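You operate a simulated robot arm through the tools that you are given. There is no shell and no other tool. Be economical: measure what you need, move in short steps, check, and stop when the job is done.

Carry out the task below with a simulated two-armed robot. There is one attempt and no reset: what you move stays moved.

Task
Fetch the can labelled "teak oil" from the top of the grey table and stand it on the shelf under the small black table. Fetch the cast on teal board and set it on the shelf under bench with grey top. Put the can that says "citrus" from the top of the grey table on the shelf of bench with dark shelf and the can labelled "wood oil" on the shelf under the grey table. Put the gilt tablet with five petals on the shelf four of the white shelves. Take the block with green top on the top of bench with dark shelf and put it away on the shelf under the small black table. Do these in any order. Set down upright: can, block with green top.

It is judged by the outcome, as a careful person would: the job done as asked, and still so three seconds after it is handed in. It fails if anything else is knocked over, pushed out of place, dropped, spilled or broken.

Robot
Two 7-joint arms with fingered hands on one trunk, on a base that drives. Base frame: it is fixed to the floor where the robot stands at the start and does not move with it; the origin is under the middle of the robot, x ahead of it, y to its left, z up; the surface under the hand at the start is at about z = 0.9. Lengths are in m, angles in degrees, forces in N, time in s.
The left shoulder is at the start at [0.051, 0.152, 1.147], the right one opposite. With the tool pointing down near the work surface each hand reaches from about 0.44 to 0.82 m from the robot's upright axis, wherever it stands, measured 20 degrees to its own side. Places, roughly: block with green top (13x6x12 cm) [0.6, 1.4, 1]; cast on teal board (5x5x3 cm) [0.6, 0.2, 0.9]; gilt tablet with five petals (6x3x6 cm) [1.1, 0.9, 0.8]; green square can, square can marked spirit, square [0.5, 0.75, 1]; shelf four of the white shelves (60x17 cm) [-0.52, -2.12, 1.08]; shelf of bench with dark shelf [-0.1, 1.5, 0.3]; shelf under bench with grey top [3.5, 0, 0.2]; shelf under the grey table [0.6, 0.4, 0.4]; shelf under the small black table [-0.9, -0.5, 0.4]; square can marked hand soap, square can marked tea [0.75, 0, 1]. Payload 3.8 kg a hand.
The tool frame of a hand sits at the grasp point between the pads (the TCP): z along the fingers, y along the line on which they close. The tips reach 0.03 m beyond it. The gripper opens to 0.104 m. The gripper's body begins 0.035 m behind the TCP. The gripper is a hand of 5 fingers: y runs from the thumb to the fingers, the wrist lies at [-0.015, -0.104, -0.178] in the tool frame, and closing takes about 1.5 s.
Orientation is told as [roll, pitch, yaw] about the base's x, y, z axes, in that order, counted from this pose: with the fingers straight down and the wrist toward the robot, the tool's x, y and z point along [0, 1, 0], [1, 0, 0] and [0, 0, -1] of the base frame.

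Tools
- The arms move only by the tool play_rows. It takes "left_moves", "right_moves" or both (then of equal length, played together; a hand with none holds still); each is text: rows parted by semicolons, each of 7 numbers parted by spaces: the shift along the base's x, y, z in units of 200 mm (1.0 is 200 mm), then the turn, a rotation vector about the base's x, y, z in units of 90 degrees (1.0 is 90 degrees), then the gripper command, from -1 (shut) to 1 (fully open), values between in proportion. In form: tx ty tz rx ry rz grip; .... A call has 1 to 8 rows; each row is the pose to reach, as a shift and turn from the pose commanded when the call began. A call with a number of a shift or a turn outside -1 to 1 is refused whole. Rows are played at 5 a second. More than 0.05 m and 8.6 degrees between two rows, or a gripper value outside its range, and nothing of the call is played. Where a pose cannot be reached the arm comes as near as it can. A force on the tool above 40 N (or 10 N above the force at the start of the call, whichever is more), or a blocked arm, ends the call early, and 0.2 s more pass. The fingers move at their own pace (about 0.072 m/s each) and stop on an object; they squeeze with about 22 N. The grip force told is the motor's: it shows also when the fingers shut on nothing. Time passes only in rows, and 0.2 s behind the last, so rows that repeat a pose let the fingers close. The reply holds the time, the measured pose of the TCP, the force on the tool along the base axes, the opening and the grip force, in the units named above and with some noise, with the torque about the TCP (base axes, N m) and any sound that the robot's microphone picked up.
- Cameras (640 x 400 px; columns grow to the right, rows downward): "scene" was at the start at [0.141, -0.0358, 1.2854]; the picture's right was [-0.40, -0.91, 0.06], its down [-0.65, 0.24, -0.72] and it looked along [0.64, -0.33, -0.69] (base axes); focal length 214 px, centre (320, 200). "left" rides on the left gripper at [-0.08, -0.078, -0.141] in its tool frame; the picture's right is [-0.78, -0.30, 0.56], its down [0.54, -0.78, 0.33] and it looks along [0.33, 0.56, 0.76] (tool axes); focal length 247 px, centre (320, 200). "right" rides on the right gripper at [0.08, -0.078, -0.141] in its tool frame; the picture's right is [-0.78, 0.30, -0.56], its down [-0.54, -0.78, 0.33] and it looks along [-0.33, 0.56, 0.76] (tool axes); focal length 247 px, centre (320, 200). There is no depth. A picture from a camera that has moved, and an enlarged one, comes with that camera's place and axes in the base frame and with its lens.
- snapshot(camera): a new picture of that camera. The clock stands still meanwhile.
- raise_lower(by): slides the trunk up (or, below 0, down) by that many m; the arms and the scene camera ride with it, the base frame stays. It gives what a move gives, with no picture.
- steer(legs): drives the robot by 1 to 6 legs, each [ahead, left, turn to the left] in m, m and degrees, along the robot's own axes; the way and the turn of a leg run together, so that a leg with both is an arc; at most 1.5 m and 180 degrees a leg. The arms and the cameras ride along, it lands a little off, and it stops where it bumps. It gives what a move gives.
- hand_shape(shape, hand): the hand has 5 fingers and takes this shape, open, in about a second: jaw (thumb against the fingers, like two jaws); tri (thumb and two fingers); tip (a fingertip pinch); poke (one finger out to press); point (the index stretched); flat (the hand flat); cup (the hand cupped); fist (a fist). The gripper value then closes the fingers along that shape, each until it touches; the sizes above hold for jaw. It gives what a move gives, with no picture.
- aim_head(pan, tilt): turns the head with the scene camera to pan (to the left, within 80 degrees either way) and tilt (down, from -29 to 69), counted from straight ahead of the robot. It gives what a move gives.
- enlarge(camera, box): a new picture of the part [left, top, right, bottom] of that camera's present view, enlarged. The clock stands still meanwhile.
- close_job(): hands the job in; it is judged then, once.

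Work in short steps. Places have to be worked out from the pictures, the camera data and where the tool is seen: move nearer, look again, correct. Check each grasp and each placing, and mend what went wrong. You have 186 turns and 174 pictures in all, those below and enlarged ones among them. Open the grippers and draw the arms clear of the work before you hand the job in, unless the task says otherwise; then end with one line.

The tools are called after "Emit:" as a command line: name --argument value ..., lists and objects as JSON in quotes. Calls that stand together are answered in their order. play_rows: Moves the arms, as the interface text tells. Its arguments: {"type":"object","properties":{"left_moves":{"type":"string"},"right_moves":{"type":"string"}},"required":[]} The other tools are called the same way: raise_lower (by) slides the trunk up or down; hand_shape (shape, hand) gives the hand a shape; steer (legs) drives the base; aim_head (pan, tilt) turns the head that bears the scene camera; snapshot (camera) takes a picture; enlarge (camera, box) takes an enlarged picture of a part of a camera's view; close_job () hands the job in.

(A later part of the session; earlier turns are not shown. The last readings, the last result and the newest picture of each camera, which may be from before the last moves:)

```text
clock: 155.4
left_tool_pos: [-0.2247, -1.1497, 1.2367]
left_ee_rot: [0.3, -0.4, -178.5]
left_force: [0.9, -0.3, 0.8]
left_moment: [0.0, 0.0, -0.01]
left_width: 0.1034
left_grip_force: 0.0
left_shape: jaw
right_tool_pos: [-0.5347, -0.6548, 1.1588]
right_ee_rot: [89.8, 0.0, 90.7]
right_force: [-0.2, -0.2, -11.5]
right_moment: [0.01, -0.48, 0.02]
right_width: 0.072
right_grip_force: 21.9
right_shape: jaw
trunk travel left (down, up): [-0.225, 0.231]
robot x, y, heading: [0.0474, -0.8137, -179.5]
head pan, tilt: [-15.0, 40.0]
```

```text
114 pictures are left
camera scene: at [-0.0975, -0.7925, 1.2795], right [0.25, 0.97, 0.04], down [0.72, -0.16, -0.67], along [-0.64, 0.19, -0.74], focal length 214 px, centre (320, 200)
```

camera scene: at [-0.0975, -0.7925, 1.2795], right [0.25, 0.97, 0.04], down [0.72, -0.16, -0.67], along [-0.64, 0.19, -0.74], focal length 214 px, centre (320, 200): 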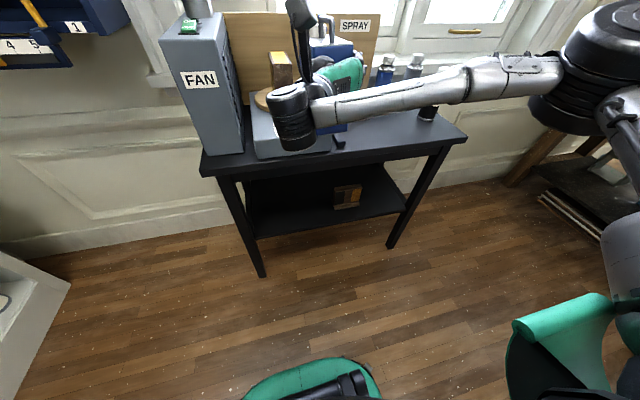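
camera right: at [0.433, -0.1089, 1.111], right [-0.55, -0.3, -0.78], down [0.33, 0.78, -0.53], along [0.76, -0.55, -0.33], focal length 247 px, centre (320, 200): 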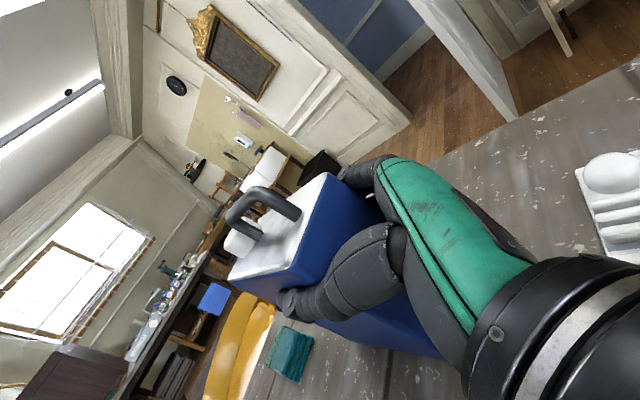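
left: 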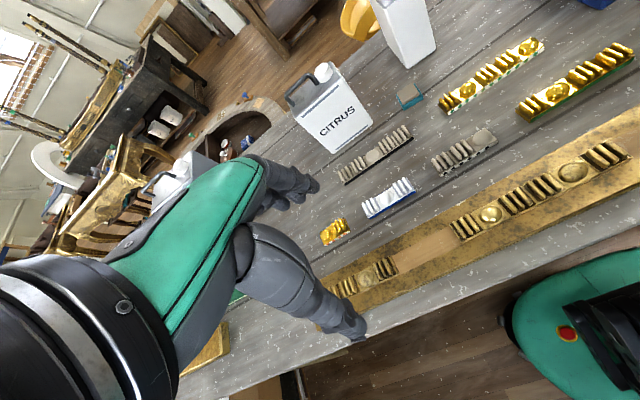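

Back up to have room, lower the trunk, then lower the arm so the can can pass under the table top.

Emit:
steer --legs '[[-0.25, 0, 0]]'

Emit:
raise_lower --by -0.22

Emit:
play_rows --right_moves "0 0 -0.125 0 0 0 -1;0 0 -0.25 0 0 0 -1;0 0 -0.375 0 0 0 -1;0 0 -0.5 0 0 0 -1;0 0 -0.625 0 0 0 -1;0 0 -0.75 0 0 0 -1;0 0 -0.875 0 0 0 -1;0 0 -1 0 0 0 -1"

Emit:
play_rows --right_moves "0 0 -0.125 0 0 0 -1;0 0 -0.25 0 0 0 -1;0 0 -0.375 0 0 0 -1;0 0 -0.5 0 0 0 -1;0 0 -0.625 0 0 0 -1;0 0 -0.75 0 0 0 -1;0 0 -0.85 0 0 0 -1"

Emit:
snapshot --camera "scene"

```text
clock: 157.3
left_tool_pos: [0.027, -1.1473, 1.2366]
left_ee_rot: [0.3, -0.2, -178.4]
left_force: [0.5, -0.3, -0.2]
left_moment: [-0.02, -0.02, -0.03]
left_width: 0.1038
left_grip_force: 0.0
left_shape: jaw
right_tool_pos: [-0.284, -0.6531, 1.1576]
right_ee_rot: [89.8, 0.1, 90.8]
right_force: [-0.1, -0.2, -12.3]
right_moment: [-0.01, -0.46, -0.01]
right_width: 0.0722
right_grip_force: 21.9
right_shape: jaw
trunk travel left (down, up): [-0.225, 0.231]
robot x, y, heading: [0.2975, -0.8098, -179.4]
head pan, tilt: [-15.0, 40.0]
```

```text
clock: 159.6
left_tool_pos: [0.0286, -1.1481, 1.0178]
left_ee_rot: [0.3, -0.4, -178.5]
left_force: [0.0, -0.2, 0.0]
left_moment: [-0.01, 0.02, 0.01]
left_width: 0.1038
left_grip_force: 0.1
left_shape: jaw
right_tool_pos: [-0.2821, -0.6524, 0.9386]
right_ee_rot: [89.9, 0.1, 90.9]
right_force: [1.0, 0.0, -11.9]
right_moment: [0.03, -0.49, -0.02]
right_width: 0.0722
right_grip_force: 22.3
right_shape: jaw
trunk travel left (down, up): [-0.005, 0.451]
robot x, y, heading: [0.2988, -0.8103, -179.4]
head pan, tilt: [-15.0, 40.0]
```

```text
clock: 161.4
left_tool_pos: [0.026, -1.1475, 1.0156]
left_ee_rot: [0.2, -0.2, -178.4]
left_force: [-0.5, 0.3, 0.3]
left_moment: [-0.03, 0.01, -0.01]
left_width: 0.104
left_grip_force: 0.1
left_shape: jaw
right_tool_pos: [-0.2838, -0.6524, 0.7375]
right_ee_rot: [89.7, 0.0, 90.8]
right_force: [-0.2, -0.3, -12.2]
right_moment: [-0.01, -0.4, 0.0]
right_width: 0.0722
right_grip_force: 21.5
right_shape: jaw
trunk travel left (down, up): [-0.005, 0.451]
robot x, y, heading: [0.2981, -0.8101, -179.5]
head pan, tilt: [-15.0, 40.0]
```

```text
clock: 163.0
left_tool_pos: [0.027, -1.1471, 1.0171]
left_ee_rot: [0.3, -0.4, -178.4]
left_force: [-0.2, -0.2, -0.6]
left_moment: [-0.02, -0.01, 0.01]
left_width: 0.1038
left_grip_force: 0.0
left_shape: jaw
right_tool_pos: [-0.3102, -0.6528, 0.5611]
right_ee_rot: [89.6, 0.2, 90.9]
right_force: [0.0, -0.4, -11.6]
right_moment: [0.02, -0.38, -0.01]
right_width: 0.0724
right_grip_force: 22.1
right_shape: jaw
right hand out of reach, approached as far as the arm can: row 2, 3, 4, 5, 6, 7
trunk travel left (down, up): [-0.005, 0.451]
robot x, y, heading: [0.2981, -0.8094, -179.7]
head pan, tilt: [-15.0, 40.0]
```

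```text
113 pictures are left
camera scene: at [0.0112, -0.7919, 0.9641], right [0.21, 0.97, 0.13], down [0.92, -0.16, -0.35], along [-0.32, 0.19, -0.93], focal length 214 px, centre (320, 200)
```

scene: 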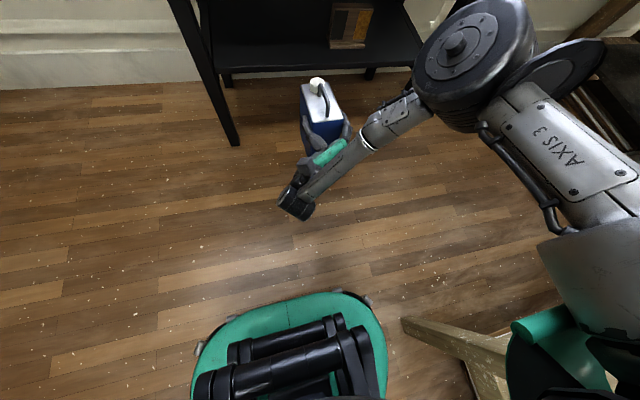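

The arm is folded with the elbow forward; stretch it further ahead before entering.

Emit:
play_rows --right_moves "-0.15 0 0 0 0 0 -1;-0.3 0 0 0 0 0 -1;-0.45 0 0 0 0 0 -1;-0.6 0 0 0 0 0 -1;-0.75 0 0 0 0 0 -1;-0.9 0 0 0 0 0 -1"

Emit:
aim_head --pan -15 --tilt 10

Emit:
snapshot --camera "scene"

```text
clock: 164.4
left_tool_pos: [0.0277, -1.1476, 1.0165]
left_ee_rot: [0.3, -0.3, -178.5]
left_force: [0.5, 0.1, 1.0]
left_moment: [-0.01, -0.01, 0.0]
left_width: 0.1039
left_grip_force: 0.1
left_shape: jaw
right_tool_pos: [-0.491, -0.6544, 0.561]
right_ee_rot: [89.5, 0.1, 90.9]
right_force: [0.3, 0.1, -12.1]
right_moment: [0.03, -0.5, -0.05]
right_width: 0.0722
right_grip_force: 22.0
right_shape: jaw
trunk travel left (down, up): [-0.005, 0.451]
robot x, y, heading: [0.2994, -0.8104, -179.3]
head pan, tilt: [-15.0, 40.0]
```

```text
clock: 165.3
left_tool_pos: [0.0286, -1.1487, 1.0174]
left_ee_rot: [0.2, -0.3, -178.5]
left_force: [-1.0, -0.7, -0.3]
left_moment: [-0.01, 0.0, -0.01]
left_width: 0.104
left_grip_force: 0.0
left_shape: jaw
right_tool_pos: [-0.4918, -0.6537, 0.5622]
right_ee_rot: [89.7, 0.1, 90.9]
right_force: [0.4, 0.3, -11.3]
right_moment: [0.0, -0.49, -0.01]
right_width: 0.072
right_grip_force: 22.3
right_shape: jaw
trunk travel left (down, up): [-0.005, 0.451]
robot x, y, heading: [0.2947, -0.8102, -179.5]
head pan, tilt: [-15.0, 10.0]
```

```text
112 pictures are left
camera scene: at [-0.0196, -0.7903, 1.0013], right [0.21, 0.97, 0.13], down [0.64, -0.04, -0.77], along [-0.74, 0.25, -0.63], focal length 214 px, centre (320, 200)
```

scene: 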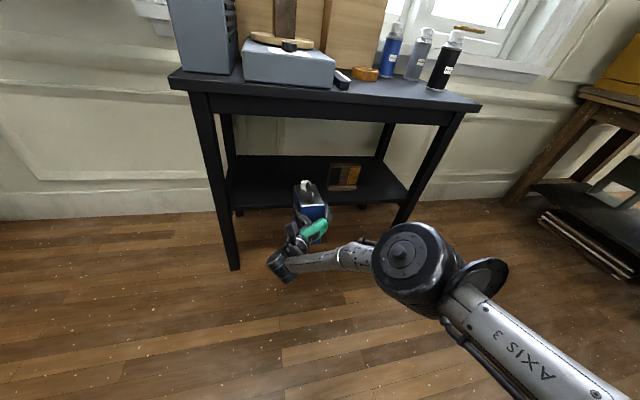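

Arm geometry is good. Shift slightly and raise a centimetre, then drive 0.30 m ahead so that the can goes over the shelf.

Emit:
play_rows --right_moves "0 -0.07 0.05 0 0 0 -1;0 -0.13 0.08 0 0 0 -1"

Emit:
steer --legs '[[0.3, 0, 0]]'

Emit:
snapshot --camera "right"

Emit:
snapshot --camera "scene"

```text
clock: 165.9
left_tool_pos: [0.0275, -1.1486, 1.0165]
left_ee_rot: [0.4, -0.3, -178.5]
left_force: [0.1, -0.3, -0.7]
left_moment: [-0.04, 0.01, -0.01]
left_width: 0.1038
left_grip_force: 0.1
left_shape: jaw
right_tool_pos: [-0.4922, -0.6792, 0.579]
right_ee_rot: [89.7, 0.2, 90.9]
right_force: [-0.8, 0.3, -11.5]
right_moment: [0.04, -0.48, -0.07]
right_width: 0.0721
right_grip_force: 21.9
right_shape: jaw
trunk travel left (down, up): [-0.005, 0.451]
robot x, y, heading: [0.2976, -0.8099, -179.1]
head pan, tilt: [-15.0, 10.0]
```

```text
clock: 168.0
left_tool_pos: [-0.2701, -1.1521, 1.0165]
left_ee_rot: [0.4, -0.3, -178.4]
left_force: [-0.2, 0.0, 0.8]
left_moment: [0.01, -0.03, 0.0]
left_width: 0.1038
left_grip_force: 0.1
left_shape: jaw
right_tool_pos: [-0.7898, -0.6826, 0.578]
right_ee_rot: [89.8, 0.1, 91.0]
right_force: [-1.0, -0.2, -11.9]
right_moment: [0.02, -0.48, 0.0]
right_width: 0.0723
right_grip_force: 22.1
right_shape: jaw
trunk travel left (down, up): [-0.005, 0.451]
robot x, y, heading: [-0.002, -0.813, -179.1]
head pan, tilt: [-15.0, 10.0]
```

```text
111 pictures are left
camera right: at [-0.6476, -0.7577, 0.6571], right [0.56, 0.3, -0.77], down [-0.32, -0.78, -0.54], along [-0.77, 0.54, -0.34], focal length 247 px, centre (320, 200)
```

right: 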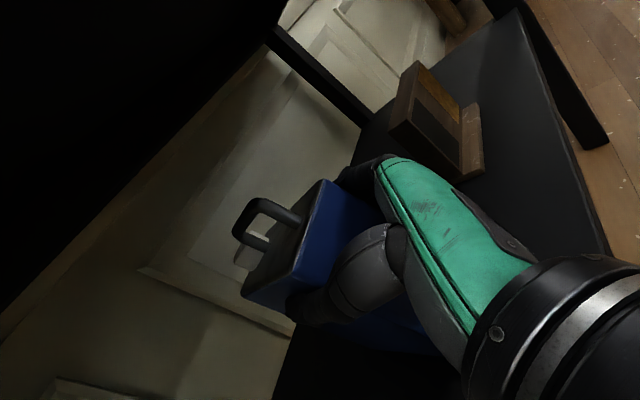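

```text
110 pictures are left
camera scene: at [-0.3178, -0.794, 1.0012], right [0.21, 0.97, 0.13], down [0.64, -0.04, -0.77], along [-0.74, 0.25, -0.63], focal length 214 px, centre (320, 200)
```

scene: 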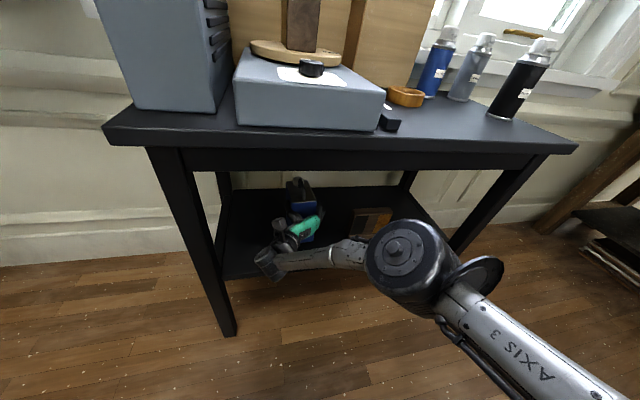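

The can is over the shelf, clear of the wooden item. Lower until contact.

Emit:
play_rows --right_moves "0 0 -0.05 0 0 0 -1;0 0 -0.1 0 0 0 -1;0 0 -0.13 0 0 0 -1;0 0 -0.15 0 0 0 -1;0 0 -0.17 0 0 0 -1"

```text
clock: 169.2
left_tool_pos: [-0.2635, -1.1523, 1.0194]
left_ee_rot: [0.2, -0.7, -178.4]
left_force: [-0.4, 0.2, 1.0]
left_moment: [-0.02, 0.02, -0.01]
left_width: 0.1038
left_grip_force: 0.1
left_shape: jaw
right_tool_pos: [-0.7889, -0.6834, 0.5537]
right_ee_rot: [90.5, -0.1, 90.8]
right_force: [7.1, -0.5, 20.9]
right_moment: [0.59, 0.25, -0.14]
right_width: 0.0716
right_grip_force: 21.8
right_shape: jaw
trunk travel left (down, up): [-0.005, 0.451]
robot x, y, heading: [-0.0004, -0.8173, -179.4]
head pan, tilt: [-15.0, 10.0]
```

Contact at z≈0.554. Relax and open.

Emit:
play_rows --right_moves "0 0 0.03 0 0 0 -1;0 0 0.04 0 0 0 -0.3;0 0 0.04 0 0 0 0.4;0 0 0.04 0 0 0 0.8;0 0 0.04 0 0 0 0.8;0 0 0.04 0 0 0 0.8"

Emit:
snapshot --camera "right"

```text
clock: 170.6
left_tool_pos: [-0.2676, -1.1514, 1.017]
left_ee_rot: [0.3, -0.5, -178.5]
left_force: [-0.4, 0.3, -0.2]
left_moment: [0.02, -0.03, 0.01]
left_width: 0.1038
left_grip_force: 0.0
left_shape: jaw
right_tool_pos: [-0.7882, -0.6845, 0.5532]
right_ee_rot: [89.7, 0.0, 91.0]
right_force: [5.1, -1.0, -0.2]
right_moment: [0.02, 0.0, 0.04]
right_width: 0.0934
right_grip_force: 0.1
right_shape: jaw
trunk travel left (down, up): [-0.005, 0.451]
robot x, y, heading: [0.0019, -0.8162, -179.4]
head pan, tilt: [-15.0, 10.0]
```

```text
109 pictures are left
camera right: at [-0.6456, -0.7583, 0.6323], right [0.56, 0.3, -0.77], down [-0.32, -0.78, -0.53], along [-0.77, 0.54, -0.34], focal length 247 px, centre (320, 200)
```

right: 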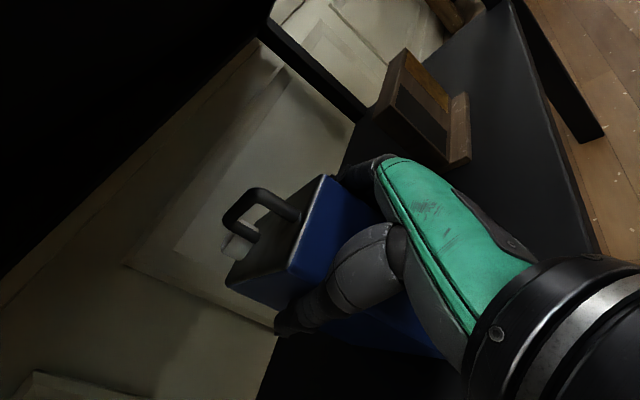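

Released; withdraw straight back and look.

Emit:
steer --legs '[[-0.35, 0, 0]]'

Emit:
snapshot --camera "scene"

```text
clock: 172.9
left_tool_pos: [0.0863, -1.1474, 1.0165]
left_ee_rot: [0.3, -0.5, -178.3]
left_force: [0.4, -0.1, 0.5]
left_moment: [-0.01, 0.01, -0.02]
left_width: 0.1039
left_grip_force: 0.1
left_shape: jaw
right_tool_pos: [-0.4348, -0.68, 0.5536]
right_ee_rot: [89.8, 0.1, 91.0]
right_force: [0.2, 0.6, -0.2]
right_moment: [0.01, -0.02, -0.02]
right_width: 0.0935
right_grip_force: 0.1
right_shape: jaw
trunk travel left (down, up): [-0.005, 0.451]
robot x, y, heading: [0.3505, -0.8114, -179.2]
head pan, tilt: [-15.0, 10.0]
```

```text
108 pictures are left
camera scene: at [0.0382, -0.7901, 1.0023], right [0.21, 0.97, 0.13], down [0.64, -0.04, -0.77], along [-0.74, 0.25, -0.63], focal length 214 px, centre (320, 200)
```

scene: 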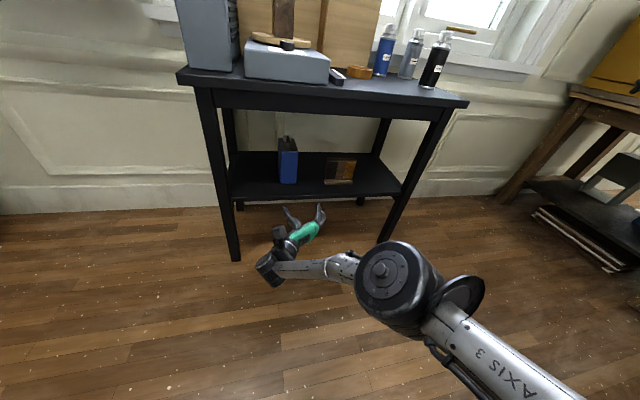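

Teak oil stands well. Raise the trunk, fold the right hand back to fingers-down, then drive round to the bench end for the block.

Emit:
raise_lower --by 0.22

Emit:
play_rows --right_moves "0.06 0 0.12 0.048 -0.048 0.048 1;0.12 0 0.24 0.096 -0.096 0.096 1;0.18 0 0.36 0.144 -0.144 0.144 1;0.24 0 0.48 0.192 -0.192 0.192 1;0.3 0 0.6 0.24 -0.24 0.24 1;0.36 0 0.72 0.288 -0.288 0.288 1;0.42 0 0.84 0.336 -0.336 0.336 1;0.48 0 0.96 0.385 -0.385 0.385 1"

Emit:
play_rows --right_moves "0.12 0 0.12 0.048 -0.048 0.048 1;0.24 0 0.24 0.096 -0.096 0.096 1;0.36 0 0.36 0.144 -0.144 0.144 1;0.48 0 0.48 0.192 -0.192 0.192 1;0.6 0 0.6 0.24 -0.24 0.24 1;0.72 0 0.72 0.288 -0.288 0.288 1;0.84 0 0.84 0.336 -0.336 0.336 1;0.96 0 0.96 0.385 -0.385 0.385 1"

Emit:
steer --legs '[[-1.5, -0.02, 0], [0, -1.4, 0], [0, -1.2, 0]]'

Emit:
aim_head --pan 0 --tilt 25

Emit:
snapshot --camera "scene"

```text
clock: 175.2
left_tool_pos: [0.0835, -1.1482, 1.2366]
left_ee_rot: [0.2, -0.4, -178.5]
left_force: [0.2, 0.4, 0.1]
left_moment: [0.01, 0.03, 0.02]
left_width: 0.1038
left_grip_force: 0.1
left_shape: jaw
right_tool_pos: [-0.4254, -0.6801, 1.0308]
right_ee_rot: [107.8, 0.1, 91.0]
right_force: [0.6, 0.6, 0.0]
right_moment: [0.0, 0.04, 0.03]
right_width: 0.0936
right_grip_force: 0.0
right_shape: jaw
trunk travel left (down, up): [-0.225, 0.231]
robot x, y, heading: [0.3539, -0.8043, -179.1]
head pan, tilt: [-15.0, 10.0]
```

```text
clock: 177.0
left_tool_pos: [0.0863, -1.148, 1.2371]
left_ee_rot: [0.3, -0.5, -178.4]
left_force: [0.5, 0.1, -0.5]
left_moment: [0.0, 0.03, 0.0]
left_width: 0.1041
left_grip_force: 0.1
left_shape: jaw
right_tool_pos: [-0.3247, -0.6802, 1.2236]
right_ee_rot: [62.5, -18.7, 135.8]
right_force: [-0.1, -0.3, 0.6]
right_moment: [0.02, 0.01, -0.04]
right_width: 0.1035
right_grip_force: 0.1
right_shape: jaw
trunk travel left (down, up): [-0.225, 0.231]
robot x, y, heading: [0.3529, -0.8074, -179.4]
head pan, tilt: [-15.0, 10.0]
```

```text
clock: 178.8
left_tool_pos: [0.0848, -1.1499, 1.2369]
left_ee_rot: [0.3, -0.6, -178.4]
left_force: [0.0, 0.1, 0.0]
left_moment: [0.02, 0.0, 0.0]
left_width: 0.1039
left_grip_force: 0.2
left_shape: jaw
right_tool_pos: [-0.1337, -0.6821, 1.4151]
right_ee_rot: [17.7, 1.1, -179.8]
right_force: [0.3, 0.9, 0.1]
right_moment: [0.03, 0.07, -0.05]
right_width: 0.1038
right_grip_force: 0.1
right_shape: jaw
trunk travel left (down, up): [-0.225, 0.231]
robot x, y, heading: [0.3539, -0.8105, -179.4]
head pan, tilt: [-15.0, 10.0]
```

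```text
refused: leg 1 is longer than a leg can be; nothing moved
```

```text
clock: 179.6
left_tool_pos: [0.0844, -1.1479, 1.2376]
left_ee_rot: [0.3, -0.5, -178.4]
left_force: [0.9, 0.3, -0.4]
left_moment: [0.01, -0.02, 0.04]
left_width: 0.1036
left_grip_force: 0.0
left_shape: jaw
right_tool_pos: [-0.1358, -0.6802, 1.4143]
right_ee_rot: [17.8, 1.1, 180.0]
right_force: [0.3, -1.1, -0.2]
right_moment: [0.01, -0.01, -0.01]
right_width: 0.1038
right_grip_force: 0.0
right_shape: jaw
trunk travel left (down, up): [-0.225, 0.231]
robot x, y, heading: [0.3525, -0.8105, -179.4]
head pan, tilt: [0.0, 25.0]
```

```text
107 pictures are left
camera scene: at [0.1984, -0.812, 1.3014], right [-0.01, 1.0, 0.0], down [0.55, 0.01, -0.84], along [-0.84, -0.01, -0.55], focal length 214 px, centre (320, 200)
```

scene: 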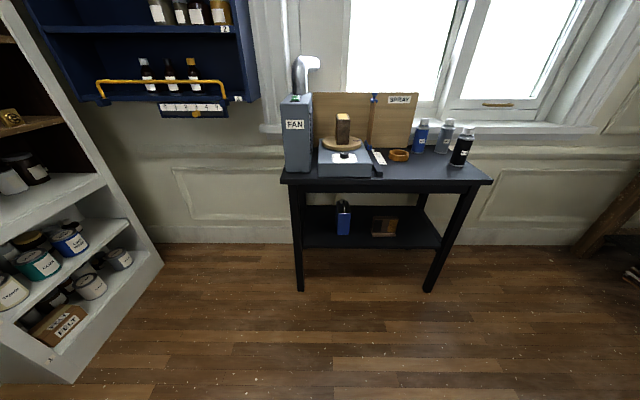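

Fix the right wrist tilt, then drive with shorter legs.

Emit:
play_rows --right_moves "0 0 -0.2 0.066 0 0 1;0 0 -0.4 0.132 0 0 1;0 0 -0.6 0.198 0 0 1;0 0 -0.8 0.198 0 0 1;0 0 -1 0.198 0 0 1"

Emit:
steer --legs '[[0, -0.08, 0], [-1.45, 0, 0], [0, -1.4, 0], [0, -1.1, 0]]'

Emit:
snapshot --camera "scene"

```text
clock: 180.8
left_tool_pos: [0.0846, -1.147, 1.2376]
left_ee_rot: [0.3, -0.3, -178.5]
left_force: [-0.8, -0.4, 0.7]
left_moment: [0.0, -0.01, 0.01]
left_width: 0.1035
left_grip_force: 0.0
left_shape: jaw
right_tool_pos: [-0.1352, -0.6806, 1.2147]
right_ee_rot: [0.0, 0.9, 179.7]
right_force: [-0.2, -0.1, 0.4]
right_moment: [0.0, 0.01, -0.01]
right_width: 0.1038
right_grip_force: 0.1
right_shape: jaw
trunk travel left (down, up): [-0.225, 0.231]
robot x, y, heading: [0.3536, -0.8108, -179.2]
head pan, tilt: [0.0, 25.0]
```

```text
clock: 200.5
left_tool_pos: [1.5097, 1.4558, 1.2372]
left_ee_rot: [0.3, -0.4, -178.3]
left_force: [0.1, 0.2, -0.4]
left_moment: [-0.03, 0.02, 0.01]
left_width: 0.1037
left_grip_force: 0.1
left_shape: jaw
right_tool_pos: [1.2888, 1.9233, 1.2145]
right_ee_rot: [-0.1, 0.9, 179.6]
right_force: [-0.3, 0.9, -0.6]
right_moment: [-0.03, 0.03, 0.02]
right_width: 0.1038
right_grip_force: 0.1
right_shape: jaw
trunk travel left (down, up): [-0.225, 0.231]
robot x, y, heading: [1.7758, 1.7918, -179.3]
head pan, tilt: [0.0, 25.0]
```

```text
106 pictures are left
camera scene: at [1.6226, 1.7912, 1.3013], right [-0.01, 1.0, 0.0], down [0.55, 0.01, -0.84], along [-0.84, -0.01, -0.55], focal length 214 px, centre (320, 200)
```

scene: 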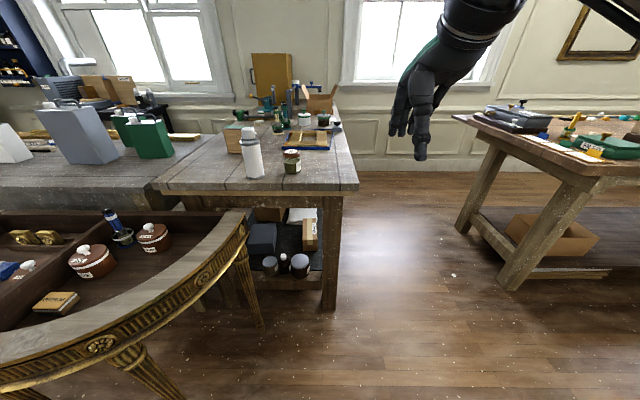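

The block is hidden behind a bottle from here. I go to the aisle behind the bench and face it from there.

Emit:
steer --legs '[[0, -0.55, 0], [1.1, 0, 0], [0, 0, 89]]'

Emit:
aim_head --pan 0 --tilt 30

Emit:
snapshot --camera "scene"

```text
clock: 212.6
left_tool_pos: [1.0025, 2.0559, 1.2374]
left_ee_rot: [0.3, -0.5, -90.2]
left_force: [-0.3, 0.1, -0.4]
left_moment: [0.02, 0.01, 0.01]
left_width: 0.104
left_grip_force: 0.1
left_shape: jaw
right_tool_pos: [0.5294, 1.8495, 1.2136]
right_ee_rot: [0.0, 0.9, -92.1]
right_force: [0.2, 0.4, 0.4]
right_moment: [0.02, 0.0, -0.01]
right_width: 0.1037
right_grip_force: 0.0
right_shape: jaw
trunk travel left (down, up): [-0.225, 0.231]
robot x, y, heading: [0.674, 2.3358, -91.0]
head pan, tilt: [0.0, 25.0]
```

```text
clock: 213.3
left_tool_pos: [1.0027, 2.0554, 1.2389]
left_ee_rot: [0.3, -0.4, -90.2]
left_force: [-0.9, -0.1, 0.3]
left_moment: [0.01, 0.01, 0.03]
left_width: 0.1039
left_grip_force: 0.0
left_shape: jaw
right_tool_pos: [0.5295, 1.8494, 1.2148]
right_ee_rot: [0.0, 1.0, -91.9]
right_force: [0.0, -0.6, -0.5]
right_moment: [-0.04, -0.04, 0.02]
right_width: 0.104
right_grip_force: 0.0
right_shape: jaw
trunk travel left (down, up): [-0.225, 0.231]
robot x, y, heading: [0.6708, 2.3339, -91.0]
head pan, tilt: [0.0, 30.0]
```

```text
105 pictures are left
camera scene: at [0.6705, 2.1813, 1.2937], right [-1.0, 0.02, 0.0], down [0.01, 0.62, -0.79], along [-0.01, -0.79, -0.62], focal length 214 px, centre (320, 200)
```

scene: 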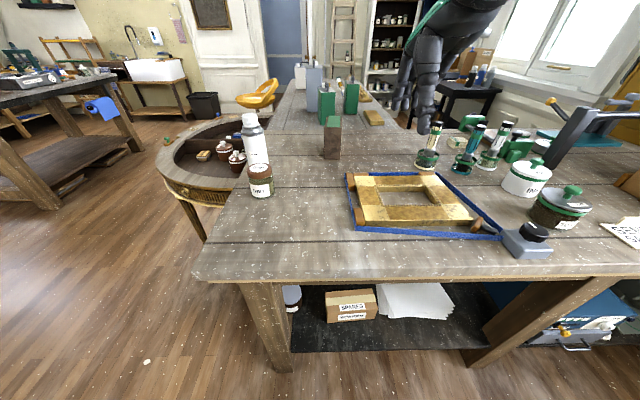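

Zoom on the block and the green cans behind it.

Emit:
enlarge --camera "scene" --box '[260, 50, 420, 170]'

```text
3.33 times, centred on (340, 110) of scene
camera zoom: at [0.6705, 2.1813, 1.2937], right [-1.0, 0.02, 0.0], down [0.01, 0.62, -0.79], along [-0.01, -0.79, -0.62], focal length 715 px, centre (253, 500)
```

zoom: 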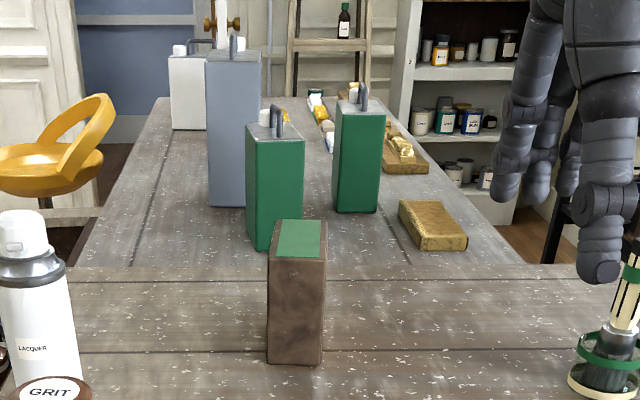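

The block's thin side runs along x, centre about (0.61, 1.355), near face y=1.42. It is best taken from above from the bench's end; I drive there at an angle.

Emit:
steer --legs '[[0, 0.6, 0], [0, 0, -73], [0.12, 0.4, 0]]'

Emit:
aim_head --pan 15 --tilt 35

Emit:
snapshot --camera "scene"

```text
clock: 222.0
left_tool_pos: [1.1088, 1.5058, 1.2368]
left_ee_rot: [0.3, -0.5, -162.3]
left_force: [-0.6, 0.0, -0.6]
left_moment: [-0.01, 0.0, 0.02]
left_width: 0.1038
left_grip_force: 0.1
left_shape: jaw
right_tool_pos: [0.7676, 1.8946, 1.214]
right_ee_rot: [0.0, 0.9, -164.3]
right_force: [0.2, -0.9, -0.3]
right_moment: [0.01, -0.01, -0.03]
right_width: 0.1039
right_grip_force: 0.0
right_shape: jaw
trunk travel left (down, up): [-0.225, 0.231]
robot x, y, heading: [1.2711, 1.9078, -163.3]
head pan, tilt: [0.0, 30.0]
```

```text
clock: 222.8
left_tool_pos: [1.1086, 1.5056, 1.2366]
left_ee_rot: [0.3, -0.4, -162.4]
left_force: [-0.5, 0.2, -0.4]
left_moment: [0.0, 0.02, 0.02]
left_width: 0.1039
left_grip_force: 0.1
left_shape: jaw
right_tool_pos: [0.7677, 1.8927, 1.214]
right_ee_rot: [0.0, 1.0, -164.3]
right_force: [0.2, 0.6, -0.2]
right_moment: [-0.02, -0.02, 0.02]
right_width: 0.104
right_grip_force: 0.1
right_shape: jaw
trunk travel left (down, up): [-0.225, 0.231]
robot x, y, heading: [1.2713, 1.9056, -163.3]
head pan, tilt: [15.0, 35.0]
```

```text
103 pictures are left
camera scene: at [1.1398, 1.8401, 1.2867], right [-0.52, 0.85, -0.04], down [0.59, 0.33, -0.73], along [-0.61, -0.4, -0.68], focal length 214 px, centre (320, 200)
```

scene: 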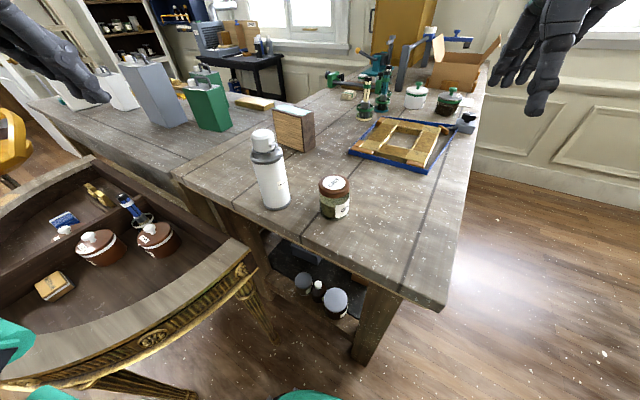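

Bottle top is at 1.10 m, so I pass above it. Small drive in, then bring the left hand over the bench at z≈1.23, turning it square to the block.

Emit:
steer --legs '[[0.04, 0.07, 0]]'

Emit:
play_rows --left_moves "-0.2 0 0 0 0 -0.04 0.8;-0.4 0 0 0 0 -0.08 0.8;-0.6 0 0 0 0 -0.12 0.8;-0.8 0 0 0 0 -0.16 0.8;-1 -0.1 0 0 0 -0.196 0.8"

Emit:
play_rows --left_moves "-0.2 0 0 0 0 0 0.8;-0.4 0 0 0 0 0 0.8;-0.6 0 0 0 0 0 0.8;-0.8 0 0 0 0 0 0.8;-1 -0.1 0 0 0 0 0.8"

Emit:
snapshot --camera "left"

Emit:
snapshot --camera "scene"

```text
clock: 223.8
left_tool_pos: [1.0897, 1.4297, 1.2379]
left_ee_rot: [0.4, -0.5, -162.5]
left_force: [0.5, 0.6, 0.5]
left_moment: [-0.02, 0.01, 0.0]
left_width: 0.1039
left_grip_force: 0.1
left_shape: jaw
right_tool_pos: [0.7497, 1.8183, 1.215]
right_ee_rot: [0.0, 0.9, -164.3]
right_force: [-0.5, -0.6, 0.4]
right_moment: [0.04, 0.0, 0.02]
right_width: 0.1036
right_grip_force: 0.1
right_shape: jaw
trunk travel left (down, up): [-0.225, 0.231]
robot x, y, heading: [1.254, 1.8264, -163.5]
head pan, tilt: [15.0, 35.0]
```

```text
clock: 225.0
left_tool_pos: [0.8874, 1.4076, 1.2344]
left_ee_rot: [0.3, -0.4, 179.8]
left_force: [-0.2, -0.3, -0.1]
left_moment: [0.01, 0.0, 0.01]
left_width: 0.0934
left_grip_force: 0.0
left_shape: jaw
right_tool_pos: [0.7476, 1.816, 1.213]
right_ee_rot: [0.0, 1.1, -164.3]
right_force: [0.6, -0.4, -0.1]
right_moment: [0.02, 0.0, 0.0]
right_width: 0.1038
right_grip_force: 0.0
right_shape: jaw
trunk travel left (down, up): [-0.225, 0.231]
robot x, y, heading: [1.2559, 1.826, -163.1]
head pan, tilt: [15.0, 35.0]
```

```text
clock: 226.2
left_tool_pos: [0.6867, 1.3848, 1.2324]
left_ee_rot: [0.4, -0.1, -179.9]
left_force: [-0.3, 0.0, 1.2]
left_moment: [0.05, -0.01, -0.01]
left_width: 0.0939
left_grip_force: 0.0
left_shape: jaw
right_tool_pos: [0.7442, 1.8152, 1.2117]
right_ee_rot: [-0.1, 1.2, -164.2]
right_force: [0.4, -0.3, -0.2]
right_moment: [0.01, -0.04, 0.0]
right_width: 0.1042
right_grip_force: 0.0
right_shape: jaw
trunk travel left (down, up): [-0.225, 0.231]
robot x, y, heading: [1.2536, 1.8255, -163.3]
head pan, tilt: [15.0, 35.0]
```

```text
102 pictures are left
camera left: at [0.7655, 1.4658, 1.3732], right [0.29, 0.77, -0.56], down [0.78, -0.54, -0.33], along [-0.56, -0.34, -0.76], focal length 247 px, centre (320, 200)
```

left: 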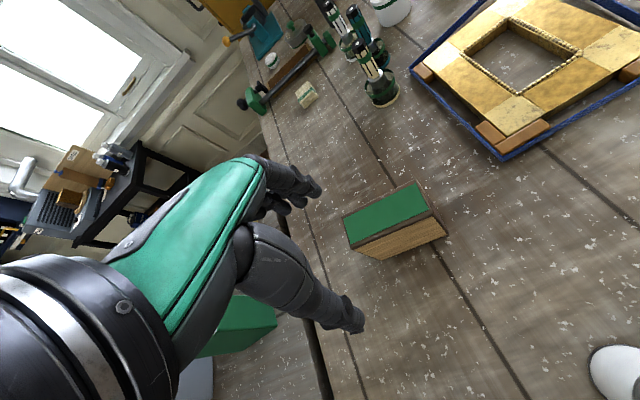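

```text
101 pictures are left
camera scene: at [1.1175, 1.7604, 1.286], right [-0.52, 0.85, -0.04], down [0.6, 0.33, -0.73], along [-0.61, -0.4, -0.68], focal length 214 px, centre (320, 200)
```

scene: 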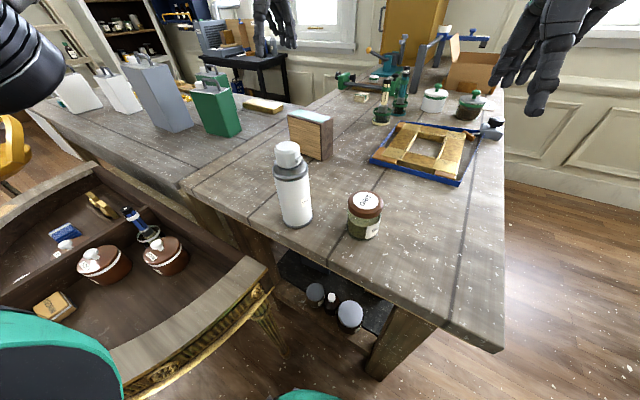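

From the hand camera the block's top is centred at (0.603, 1.40), yawed about -4°. Move over it and descend.

Emit:
play_rows --left_moves "-0.2 0.03 0 0 0 -0.02 0.8;-0.42 0.075 0 0 0 -0.045 0.8;-0.42 0.075 -0.2 0 0 -0.045 0.8;-0.42 0.075 -0.4 0 0 -0.045 0.8;-0.42 0.075 -0.6 0 0 -0.045 0.8"

Emit:
snapshot --camera "left"

```text
clock: 227.4
left_tool_pos: [0.6397, 1.4032, 1.1067]
left_ee_rot: [0.3, -0.6, 176.0]
left_force: [0.0, 0.8, -0.7]
left_moment: [0.0, -0.01, 0.03]
left_width: 0.0937
left_grip_force: 0.0
left_shape: jaw
left hand out of reach, approached as far as the arm can: row 1, 2, 3, 4, 5
right_tool_pos: [0.745, 1.8157, 1.2129]
right_ee_rot: [0.0, 1.2, -164.3]
right_force: [0.0, 0.0, -0.4]
right_moment: [0.0, 0.0, 0.0]
right_width: 0.1038
right_grip_force: 0.0
right_shape: jaw
trunk travel left (down, up): [-0.225, 0.231]
robot x, y, heading: [1.2574, 1.8282, -163.4]
head pan, tilt: [15.0, 35.0]
```

```text
100 pictures are left
camera left: at [0.7244, 1.4787, 1.246], right [0.34, 0.75, -0.56], down [0.74, -0.59, -0.34], along [-0.58, -0.3, -0.76], focal length 247 px, centre (320, 200)
```

left: 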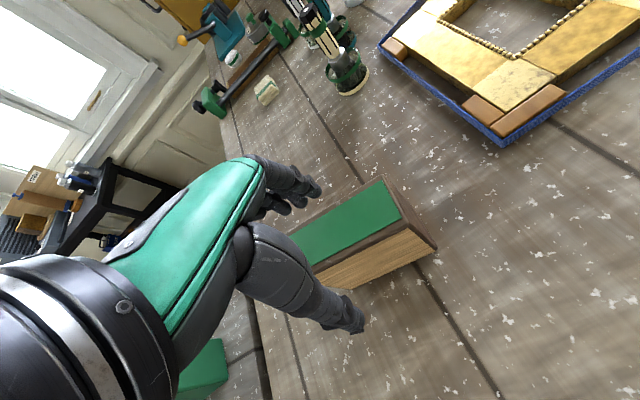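

Out of reach by about 4 cm; creep the base forward.

Emit:
steer --legs '[[0.045, 0, 0]]'

Emit:
snapshot --camera "left"

```text
clock: 228.3
left_tool_pos: [0.6046, 1.3929, 1.1124]
left_ee_rot: [0.5, -0.8, 175.9]
left_force: [-0.2, 0.8, 0.1]
left_moment: [-0.04, 0.05, 0.03]
left_width: 0.0935
left_grip_force: 0.1
left_shape: jaw
right_tool_pos: [0.7125, 1.8057, 1.2163]
right_ee_rot: [0.0, 0.5, -164.3]
right_force: [-0.5, -0.1, 1.1]
right_moment: [-0.03, 0.04, 0.02]
right_width: 0.1037
right_grip_force: 0.0
right_shape: jaw
trunk travel left (down, up): [-0.225, 0.231]
robot x, y, heading: [1.2129, 1.8132, -163.2]
head pan, tilt: [15.0, 35.0]
```

```text
99 pictures are left
camera left: at [0.6906, 1.4684, 1.2512], right [0.34, 0.75, -0.57], down [0.73, -0.59, -0.34], along [-0.59, -0.3, -0.75], focal length 247 px, centre (320, 200)
```

left: 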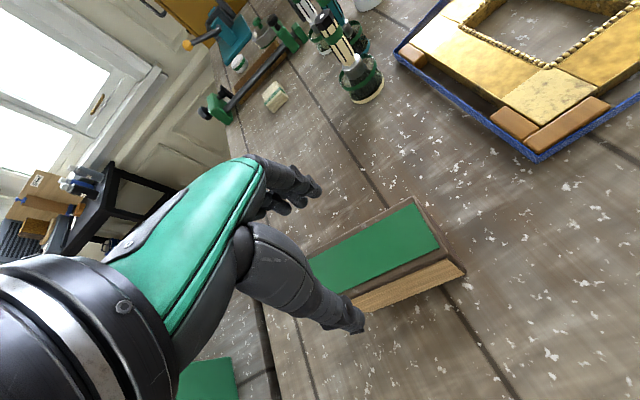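

Correct the command and read where the hand really is before descending.

Emit:
play_rows --left_moves "0.1 0.02 0 0 0 0 0.8;0.2 0.04 0 0 0 0 0.8;0.2 0.04 -0.1 0 0 0 0.8"

```text
clock: 229.1
left_tool_pos: [0.6382, 1.3994, 1.086]
left_ee_rot: [0.4, -0.4, 175.8]
left_force: [0.1, -0.5, 0.4]
left_moment: [0.0, -0.02, -0.03]
left_width: 0.0935
left_grip_force: 0.1
left_shape: jaw
right_tool_pos: [0.7055, 1.8023, 1.2132]
right_ee_rot: [0.0, 1.0, -164.3]
right_force: [0.0, 0.2, 0.8]
right_moment: [0.0, -0.04, 0.02]
right_width: 0.1038
right_grip_force: 0.0
right_shape: jaw
trunk travel left (down, up): [-0.225, 0.231]
robot x, y, heading: [1.2139, 1.8164, -163.0]
head pan, tilt: [15.0, 35.0]
```

Emit:
play_rows --left_moves "-0.1 -0.01 0 0 0 0 0.8;-0.175 -0.01 -0.05 0 0 0 0.8;-0.175 -0.01 -0.2 0 0 0 0.8;-0.175 -0.01 -0.35 0 0 0 0.8;-0.175 -0.01 -0.45 0 0 0 0.8"

Emit:
snapshot --camera "left"

```text
clock: 230.3
left_tool_pos: [0.6026, 1.3985, 1.0055]
left_ee_rot: [0.5, -1.2, 176.0]
left_force: [-4.1, -2.8, 15.1]
left_moment: [-0.29, 0.03, -0.31]
left_width: 0.0933
left_grip_force: 0.0
left_shape: jaw
right_tool_pos: [0.7087, 1.8057, 1.2163]
right_ee_rot: [0.1, 0.7, -164.4]
right_force: [0.0, -0.2, 0.1]
right_moment: [-0.01, 0.0, -0.03]
right_width: 0.1036
right_grip_force: 0.1
right_shape: jaw
trunk travel left (down, up): [-0.225, 0.231]
robot x, y, heading: [1.2122, 1.8118, -163.2]
head pan, tilt: [15.0, 35.0]
```

```text
98 pictures are left
camera left: at [0.6914, 1.4743, 1.1432], right [0.34, 0.75, -0.57], down [0.73, -0.59, -0.34], along [-0.59, -0.3, -0.75], focal length 247 px, centre (320, 200)
```

left: 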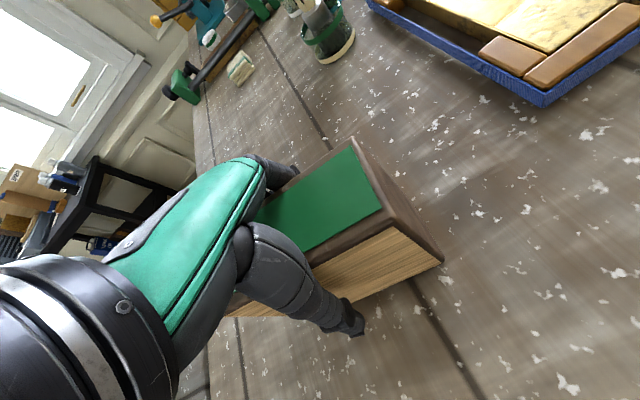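

Palm touches the block's top, fingers straddle it. Ease 4 mm up and close.

Emit:
play_rows --left_moves "0 0 0.05 0 0 0 0.5;0 0 0.06 0 0 0 0;0 0 0.06 0 0 0 -1;0 0 0.06 0 0 0 -1;0 0 0.06 0 0 0 -1;0 0 0.06 0 0 0 -1"

Emit:
play_rows --left_moves "0 0 0.1 0 0 0 -1;0 0 0.2 0 0 0 -1;0 0 0.4 0 0 0 -1"

Emit:
snapshot --camera "left"

```text
clock: 231.7
left_tool_pos: [0.6037, 1.3975, 1.0104]
left_ee_rot: [0.2, -0.5, 176.0]
left_force: [-0.6, -0.3, -3.8]
left_moment: [-0.02, 0.04, 0.02]
left_width: 0.0562
left_grip_force: 22.0
left_shape: jaw
right_tool_pos: [0.7054, 1.8038, 1.2149]
right_ee_rot: [0.0, 1.0, -164.3]
right_force: [0.4, 0.0, 0.1]
right_moment: [0.05, 0.0, 0.02]
right_width: 0.1039
right_grip_force: 0.1
right_shape: jaw
trunk travel left (down, up): [-0.225, 0.231]
robot x, y, heading: [1.212, 1.8146, -163.1]
head pan, tilt: [15.0, 35.0]
```

```text
clock: 232.5
left_tool_pos: [0.6057, 1.3976, 1.0911]
left_ee_rot: [0.2, -0.5, 175.9]
left_force: [0.1, 0.1, -5.3]
left_moment: [0.0, 0.05, 0.0]
left_width: 0.056
left_grip_force: 22.2
left_shape: jaw
right_tool_pos: [0.706, 1.8053, 1.2151]
right_ee_rot: [-0.1, 0.9, -164.3]
right_force: [-0.1, 0.3, 0.8]
right_moment: [-0.05, 0.02, 0.03]
right_width: 0.1039
right_grip_force: 0.2
right_shape: jaw
trunk travel left (down, up): [-0.225, 0.231]
robot x, y, heading: [1.2142, 1.8166, -163.2]
head pan, tilt: [15.0, 35.0]
```

```text
97 pictures are left
camera left: at [0.6908, 1.4733, 1.2303], right [0.35, 0.75, -0.56], down [0.73, -0.59, -0.34], along [-0.58, -0.3, -0.75], focal length 247 px, centre (320, 200)
```

left: 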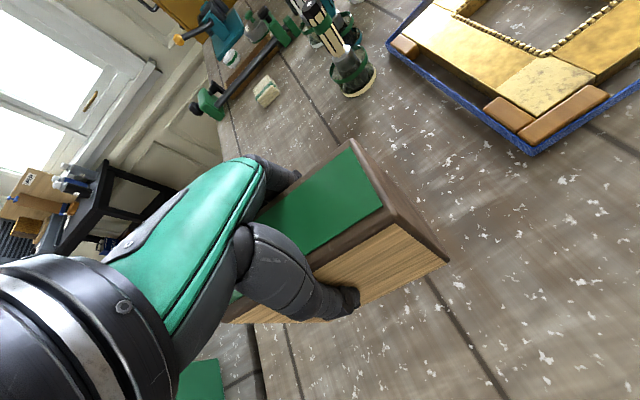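

Held (5 N). Raise well above the bottle, then draw back.

Emit:
play_rows --left_moves "0 0 0.2 0 0 0 -1;0 0 0.4 0 0 0 -1;0 0 0.6 0 0 0 -1;0 0 0.8 0 0 0 -1;0.2 0 0.85 0 0 0 -1;0.4 0 0.85 0 0 0 -1;0.6 0 0.85 0 0 0 -1;0.8 0 0.85 0 0 0 -1"

Emit:
play_rows --left_moves "0.2 0 0 0 0 0 -1;0.4 0 0 0 0 0 -1;0.6 0 0 0 0 0 -1;0.8 0 0 0 0 0 -1"

Emit:
steer --legs '[[-0.45, 0, 0], [0, 0, -16]]'

Emit:
snapshot --camera "scene"

```text
clock: 234.3
left_tool_pos: [0.7687, 1.3971, 1.2615]
left_ee_rot: [0.3, -0.6, 175.9]
left_force: [1.0, 0.6, -4.0]
left_moment: [-0.01, 0.04, 0.01]
left_width: 0.0552
left_grip_force: 22.1
left_shape: jaw
left hand out of reach, approached as far as the arm can: row 2, 3, 4, 5
right_tool_pos: [0.7092, 1.803, 1.2158]
right_ee_rot: [-0.1, 0.8, -164.3]
right_force: [-0.4, 0.1, -0.4]
right_moment: [0.03, 0.04, 0.0]
right_width: 0.1037
right_grip_force: 0.1
right_shape: jaw
trunk travel left (down, up): [-0.225, 0.231]
robot x, y, heading: [1.2116, 1.8133, -163.6]
head pan, tilt: [15.0, 35.0]
```

```text
clock: 235.3
left_tool_pos: [0.9261, 1.396, 1.2592]
left_ee_rot: [0.3, -0.6, 175.9]
left_force: [1.1, -0.5, -4.4]
left_moment: [-0.01, 0.06, 0.03]
left_width: 0.0549
left_grip_force: 22.3
left_shape: jaw
right_tool_pos: [0.7087, 1.8027, 1.2146]
right_ee_rot: [0.0, 1.0, -164.4]
right_force: [-0.5, 1.2, -0.5]
right_moment: [0.02, 0.01, -0.02]
right_width: 0.104
right_grip_force: 0.0
right_shape: jaw
trunk travel left (down, up): [-0.225, 0.231]
robot x, y, heading: [1.2123, 1.8106, -163.4]
head pan, tilt: [15.0, 35.0]
```

```text
clock: 239.0
left_tool_pos: [1.248, 1.6219, 1.2602]
left_ee_rot: [0.3, -0.5, 159.5]
left_force: [0.3, -0.2, -3.8]
left_moment: [0.01, 0.02, 0.01]
left_width: 0.055
left_grip_force: 22.1
left_shape: jaw
right_tool_pos: [1.1554, 2.0743, 1.2149]
right_ee_rot: [0.0, 0.9, 179.3]
right_force: [0.4, 0.6, 1.0]
right_moment: [0.01, 0.01, 0.02]
right_width: 0.1037
right_grip_force: 0.1
right_shape: jaw
trunk travel left (down, up): [-0.225, 0.231]
robot x, y, heading: [1.64, 1.9441, -179.4]
head pan, tilt: [15.0, 35.0]
```

```text
96 pictures are left
camera scene: at [1.4965, 1.9178, 1.2867], right [-0.26, 0.96, -0.04], down [0.66, 0.15, -0.73], along [-0.7, -0.22, -0.68], focal length 214 px, centre (320, 200)
```

scene: 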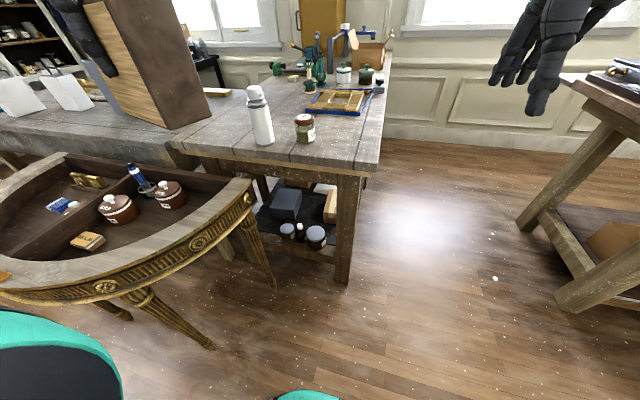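

Drive back round to the black table with the block.

Emit:
steer --legs '[[-0.3, 0, 0], [0, 1.45, 0], [0, 1.22, 0], [1.4, 0, 0], [0.5, 0, 0], [0, -0.62, 0]]'

Emit:
aim_head --pan 10 --tilt 40

Emit:
snapshot --camera "scene"

```text
clock: 264.1
left_tool_pos: [-0.3134, -0.9222, 1.2642]
left_ee_rot: [0.3, -1.0, 165.2]
left_force: [0.6, 0.4, -3.9]
left_moment: [0.0, 0.06, 0.0]
left_width: 0.0545
left_grip_force: 21.9
left_shape: jaw
right_tool_pos: [-0.453, -0.4836, 1.2197]
right_ee_rot: [-0.1, 0.3, -174.7]
right_force: [0.0, -0.8, 0.9]
right_moment: [0.01, 0.04, 0.01]
right_width: 0.1036
right_grip_force: 0.0
right_shape: jaw
trunk travel left (down, up): [-0.225, 0.231]
robot x, y, heading: [0.0396, -0.5632, -173.9]
head pan, tilt: [15.0, 35.0]
stopped in leg 6: the robot was blocked; the commanded pose is now the measured one
```

```text
clock: 264.7
left_tool_pos: [-0.3217, -0.9219, 1.262]
left_ee_rot: [0.3, -0.6, 165.5]
left_force: [-0.5, -0.5, -4.8]
left_moment: [0.0, 0.02, -0.01]
left_width: 0.0546
left_grip_force: 22.1
left_shape: jaw
right_tool_pos: [-0.461, -0.4825, 1.2152]
right_ee_rot: [0.0, 0.8, -174.6]
right_force: [-0.9, 0.6, -0.8]
right_moment: [0.02, -0.01, 0.0]
right_width: 0.1039
right_grip_force: 0.1
right_shape: jaw
trunk travel left (down, up): [-0.225, 0.231]
robot x, y, heading: [0.0418, -0.5652, -173.7]
head pan, tilt: [10.0, 40.0]
```

```text
95 pictures are left
camera scene: at [-0.1046, -0.5942, 1.2793], right [-0.28, 0.96, -0.02], down [0.72, 0.19, -0.67], along [-0.64, -0.2, -0.74], focal length 214 px, centre (320, 200)
```

scene: 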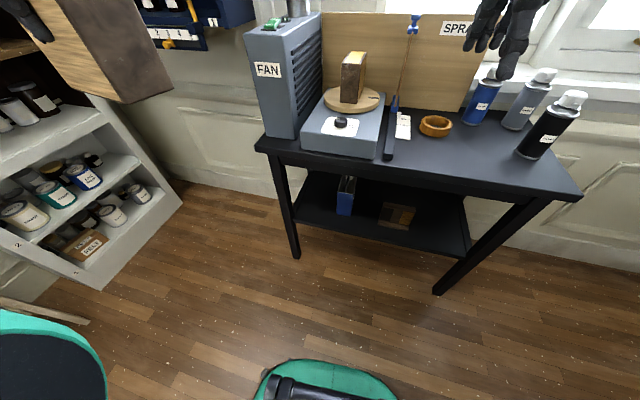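

The base rear touched the grey table's leg. Pull ahead first, straighten, then shift right.

Emit:
steer --legs '[[0.15, 0, 0], [0, 0, -6], [0, -0.5, 0]]'

Emit:
aim_head --pan 75 --tilt 25

```text
clock: 269.2
left_tool_pos: [-0.5069, -0.3955, 1.2618]
left_ee_rot: [0.4, -0.7, 159.4]
left_force: [0.9, 0.5, -3.9]
left_moment: [0.02, 0.04, 0.0]
left_width: 0.0547
left_grip_force: 22.1
left_shape: jaw
right_tool_pos: [-0.5997, 0.0547, 1.2163]
right_ee_rot: [-0.2, 0.7, 179.4]
right_force: [0.5, 0.4, 0.0]
right_moment: [0.0, 0.0, -0.01]
right_width: 0.1037
right_grip_force: 0.0
right_shape: jaw
trunk travel left (down, up): [-0.225, 0.231]
robot x, y, heading: [-0.1156, -0.0769, -179.8]
head pan, tilt: [10.0, 40.0]
```

```text
clock: 270.6
left_tool_pos: [-0.5071, -0.3941, 1.2611]
left_ee_rot: [0.4, -0.7, 159.3]
left_force: [-0.3, 0.3, -4.3]
left_moment: [0.02, 0.06, 0.03]
left_width: 0.0551
left_grip_force: 22.4
left_shape: jaw
right_tool_pos: [-0.5997, 0.0568, 1.2153]
right_ee_rot: [-0.1, 0.7, 179.3]
right_force: [0.1, 0.9, 0.5]
right_moment: [-0.01, 0.0, -0.02]
right_width: 0.1038
right_grip_force: 0.2
right_shape: jaw
trunk travel left (down, up): [-0.225, 0.231]
robot x, y, heading: [-0.1094, -0.0794, -179.9]
head pan, tilt: [75.0, 25.0]
```

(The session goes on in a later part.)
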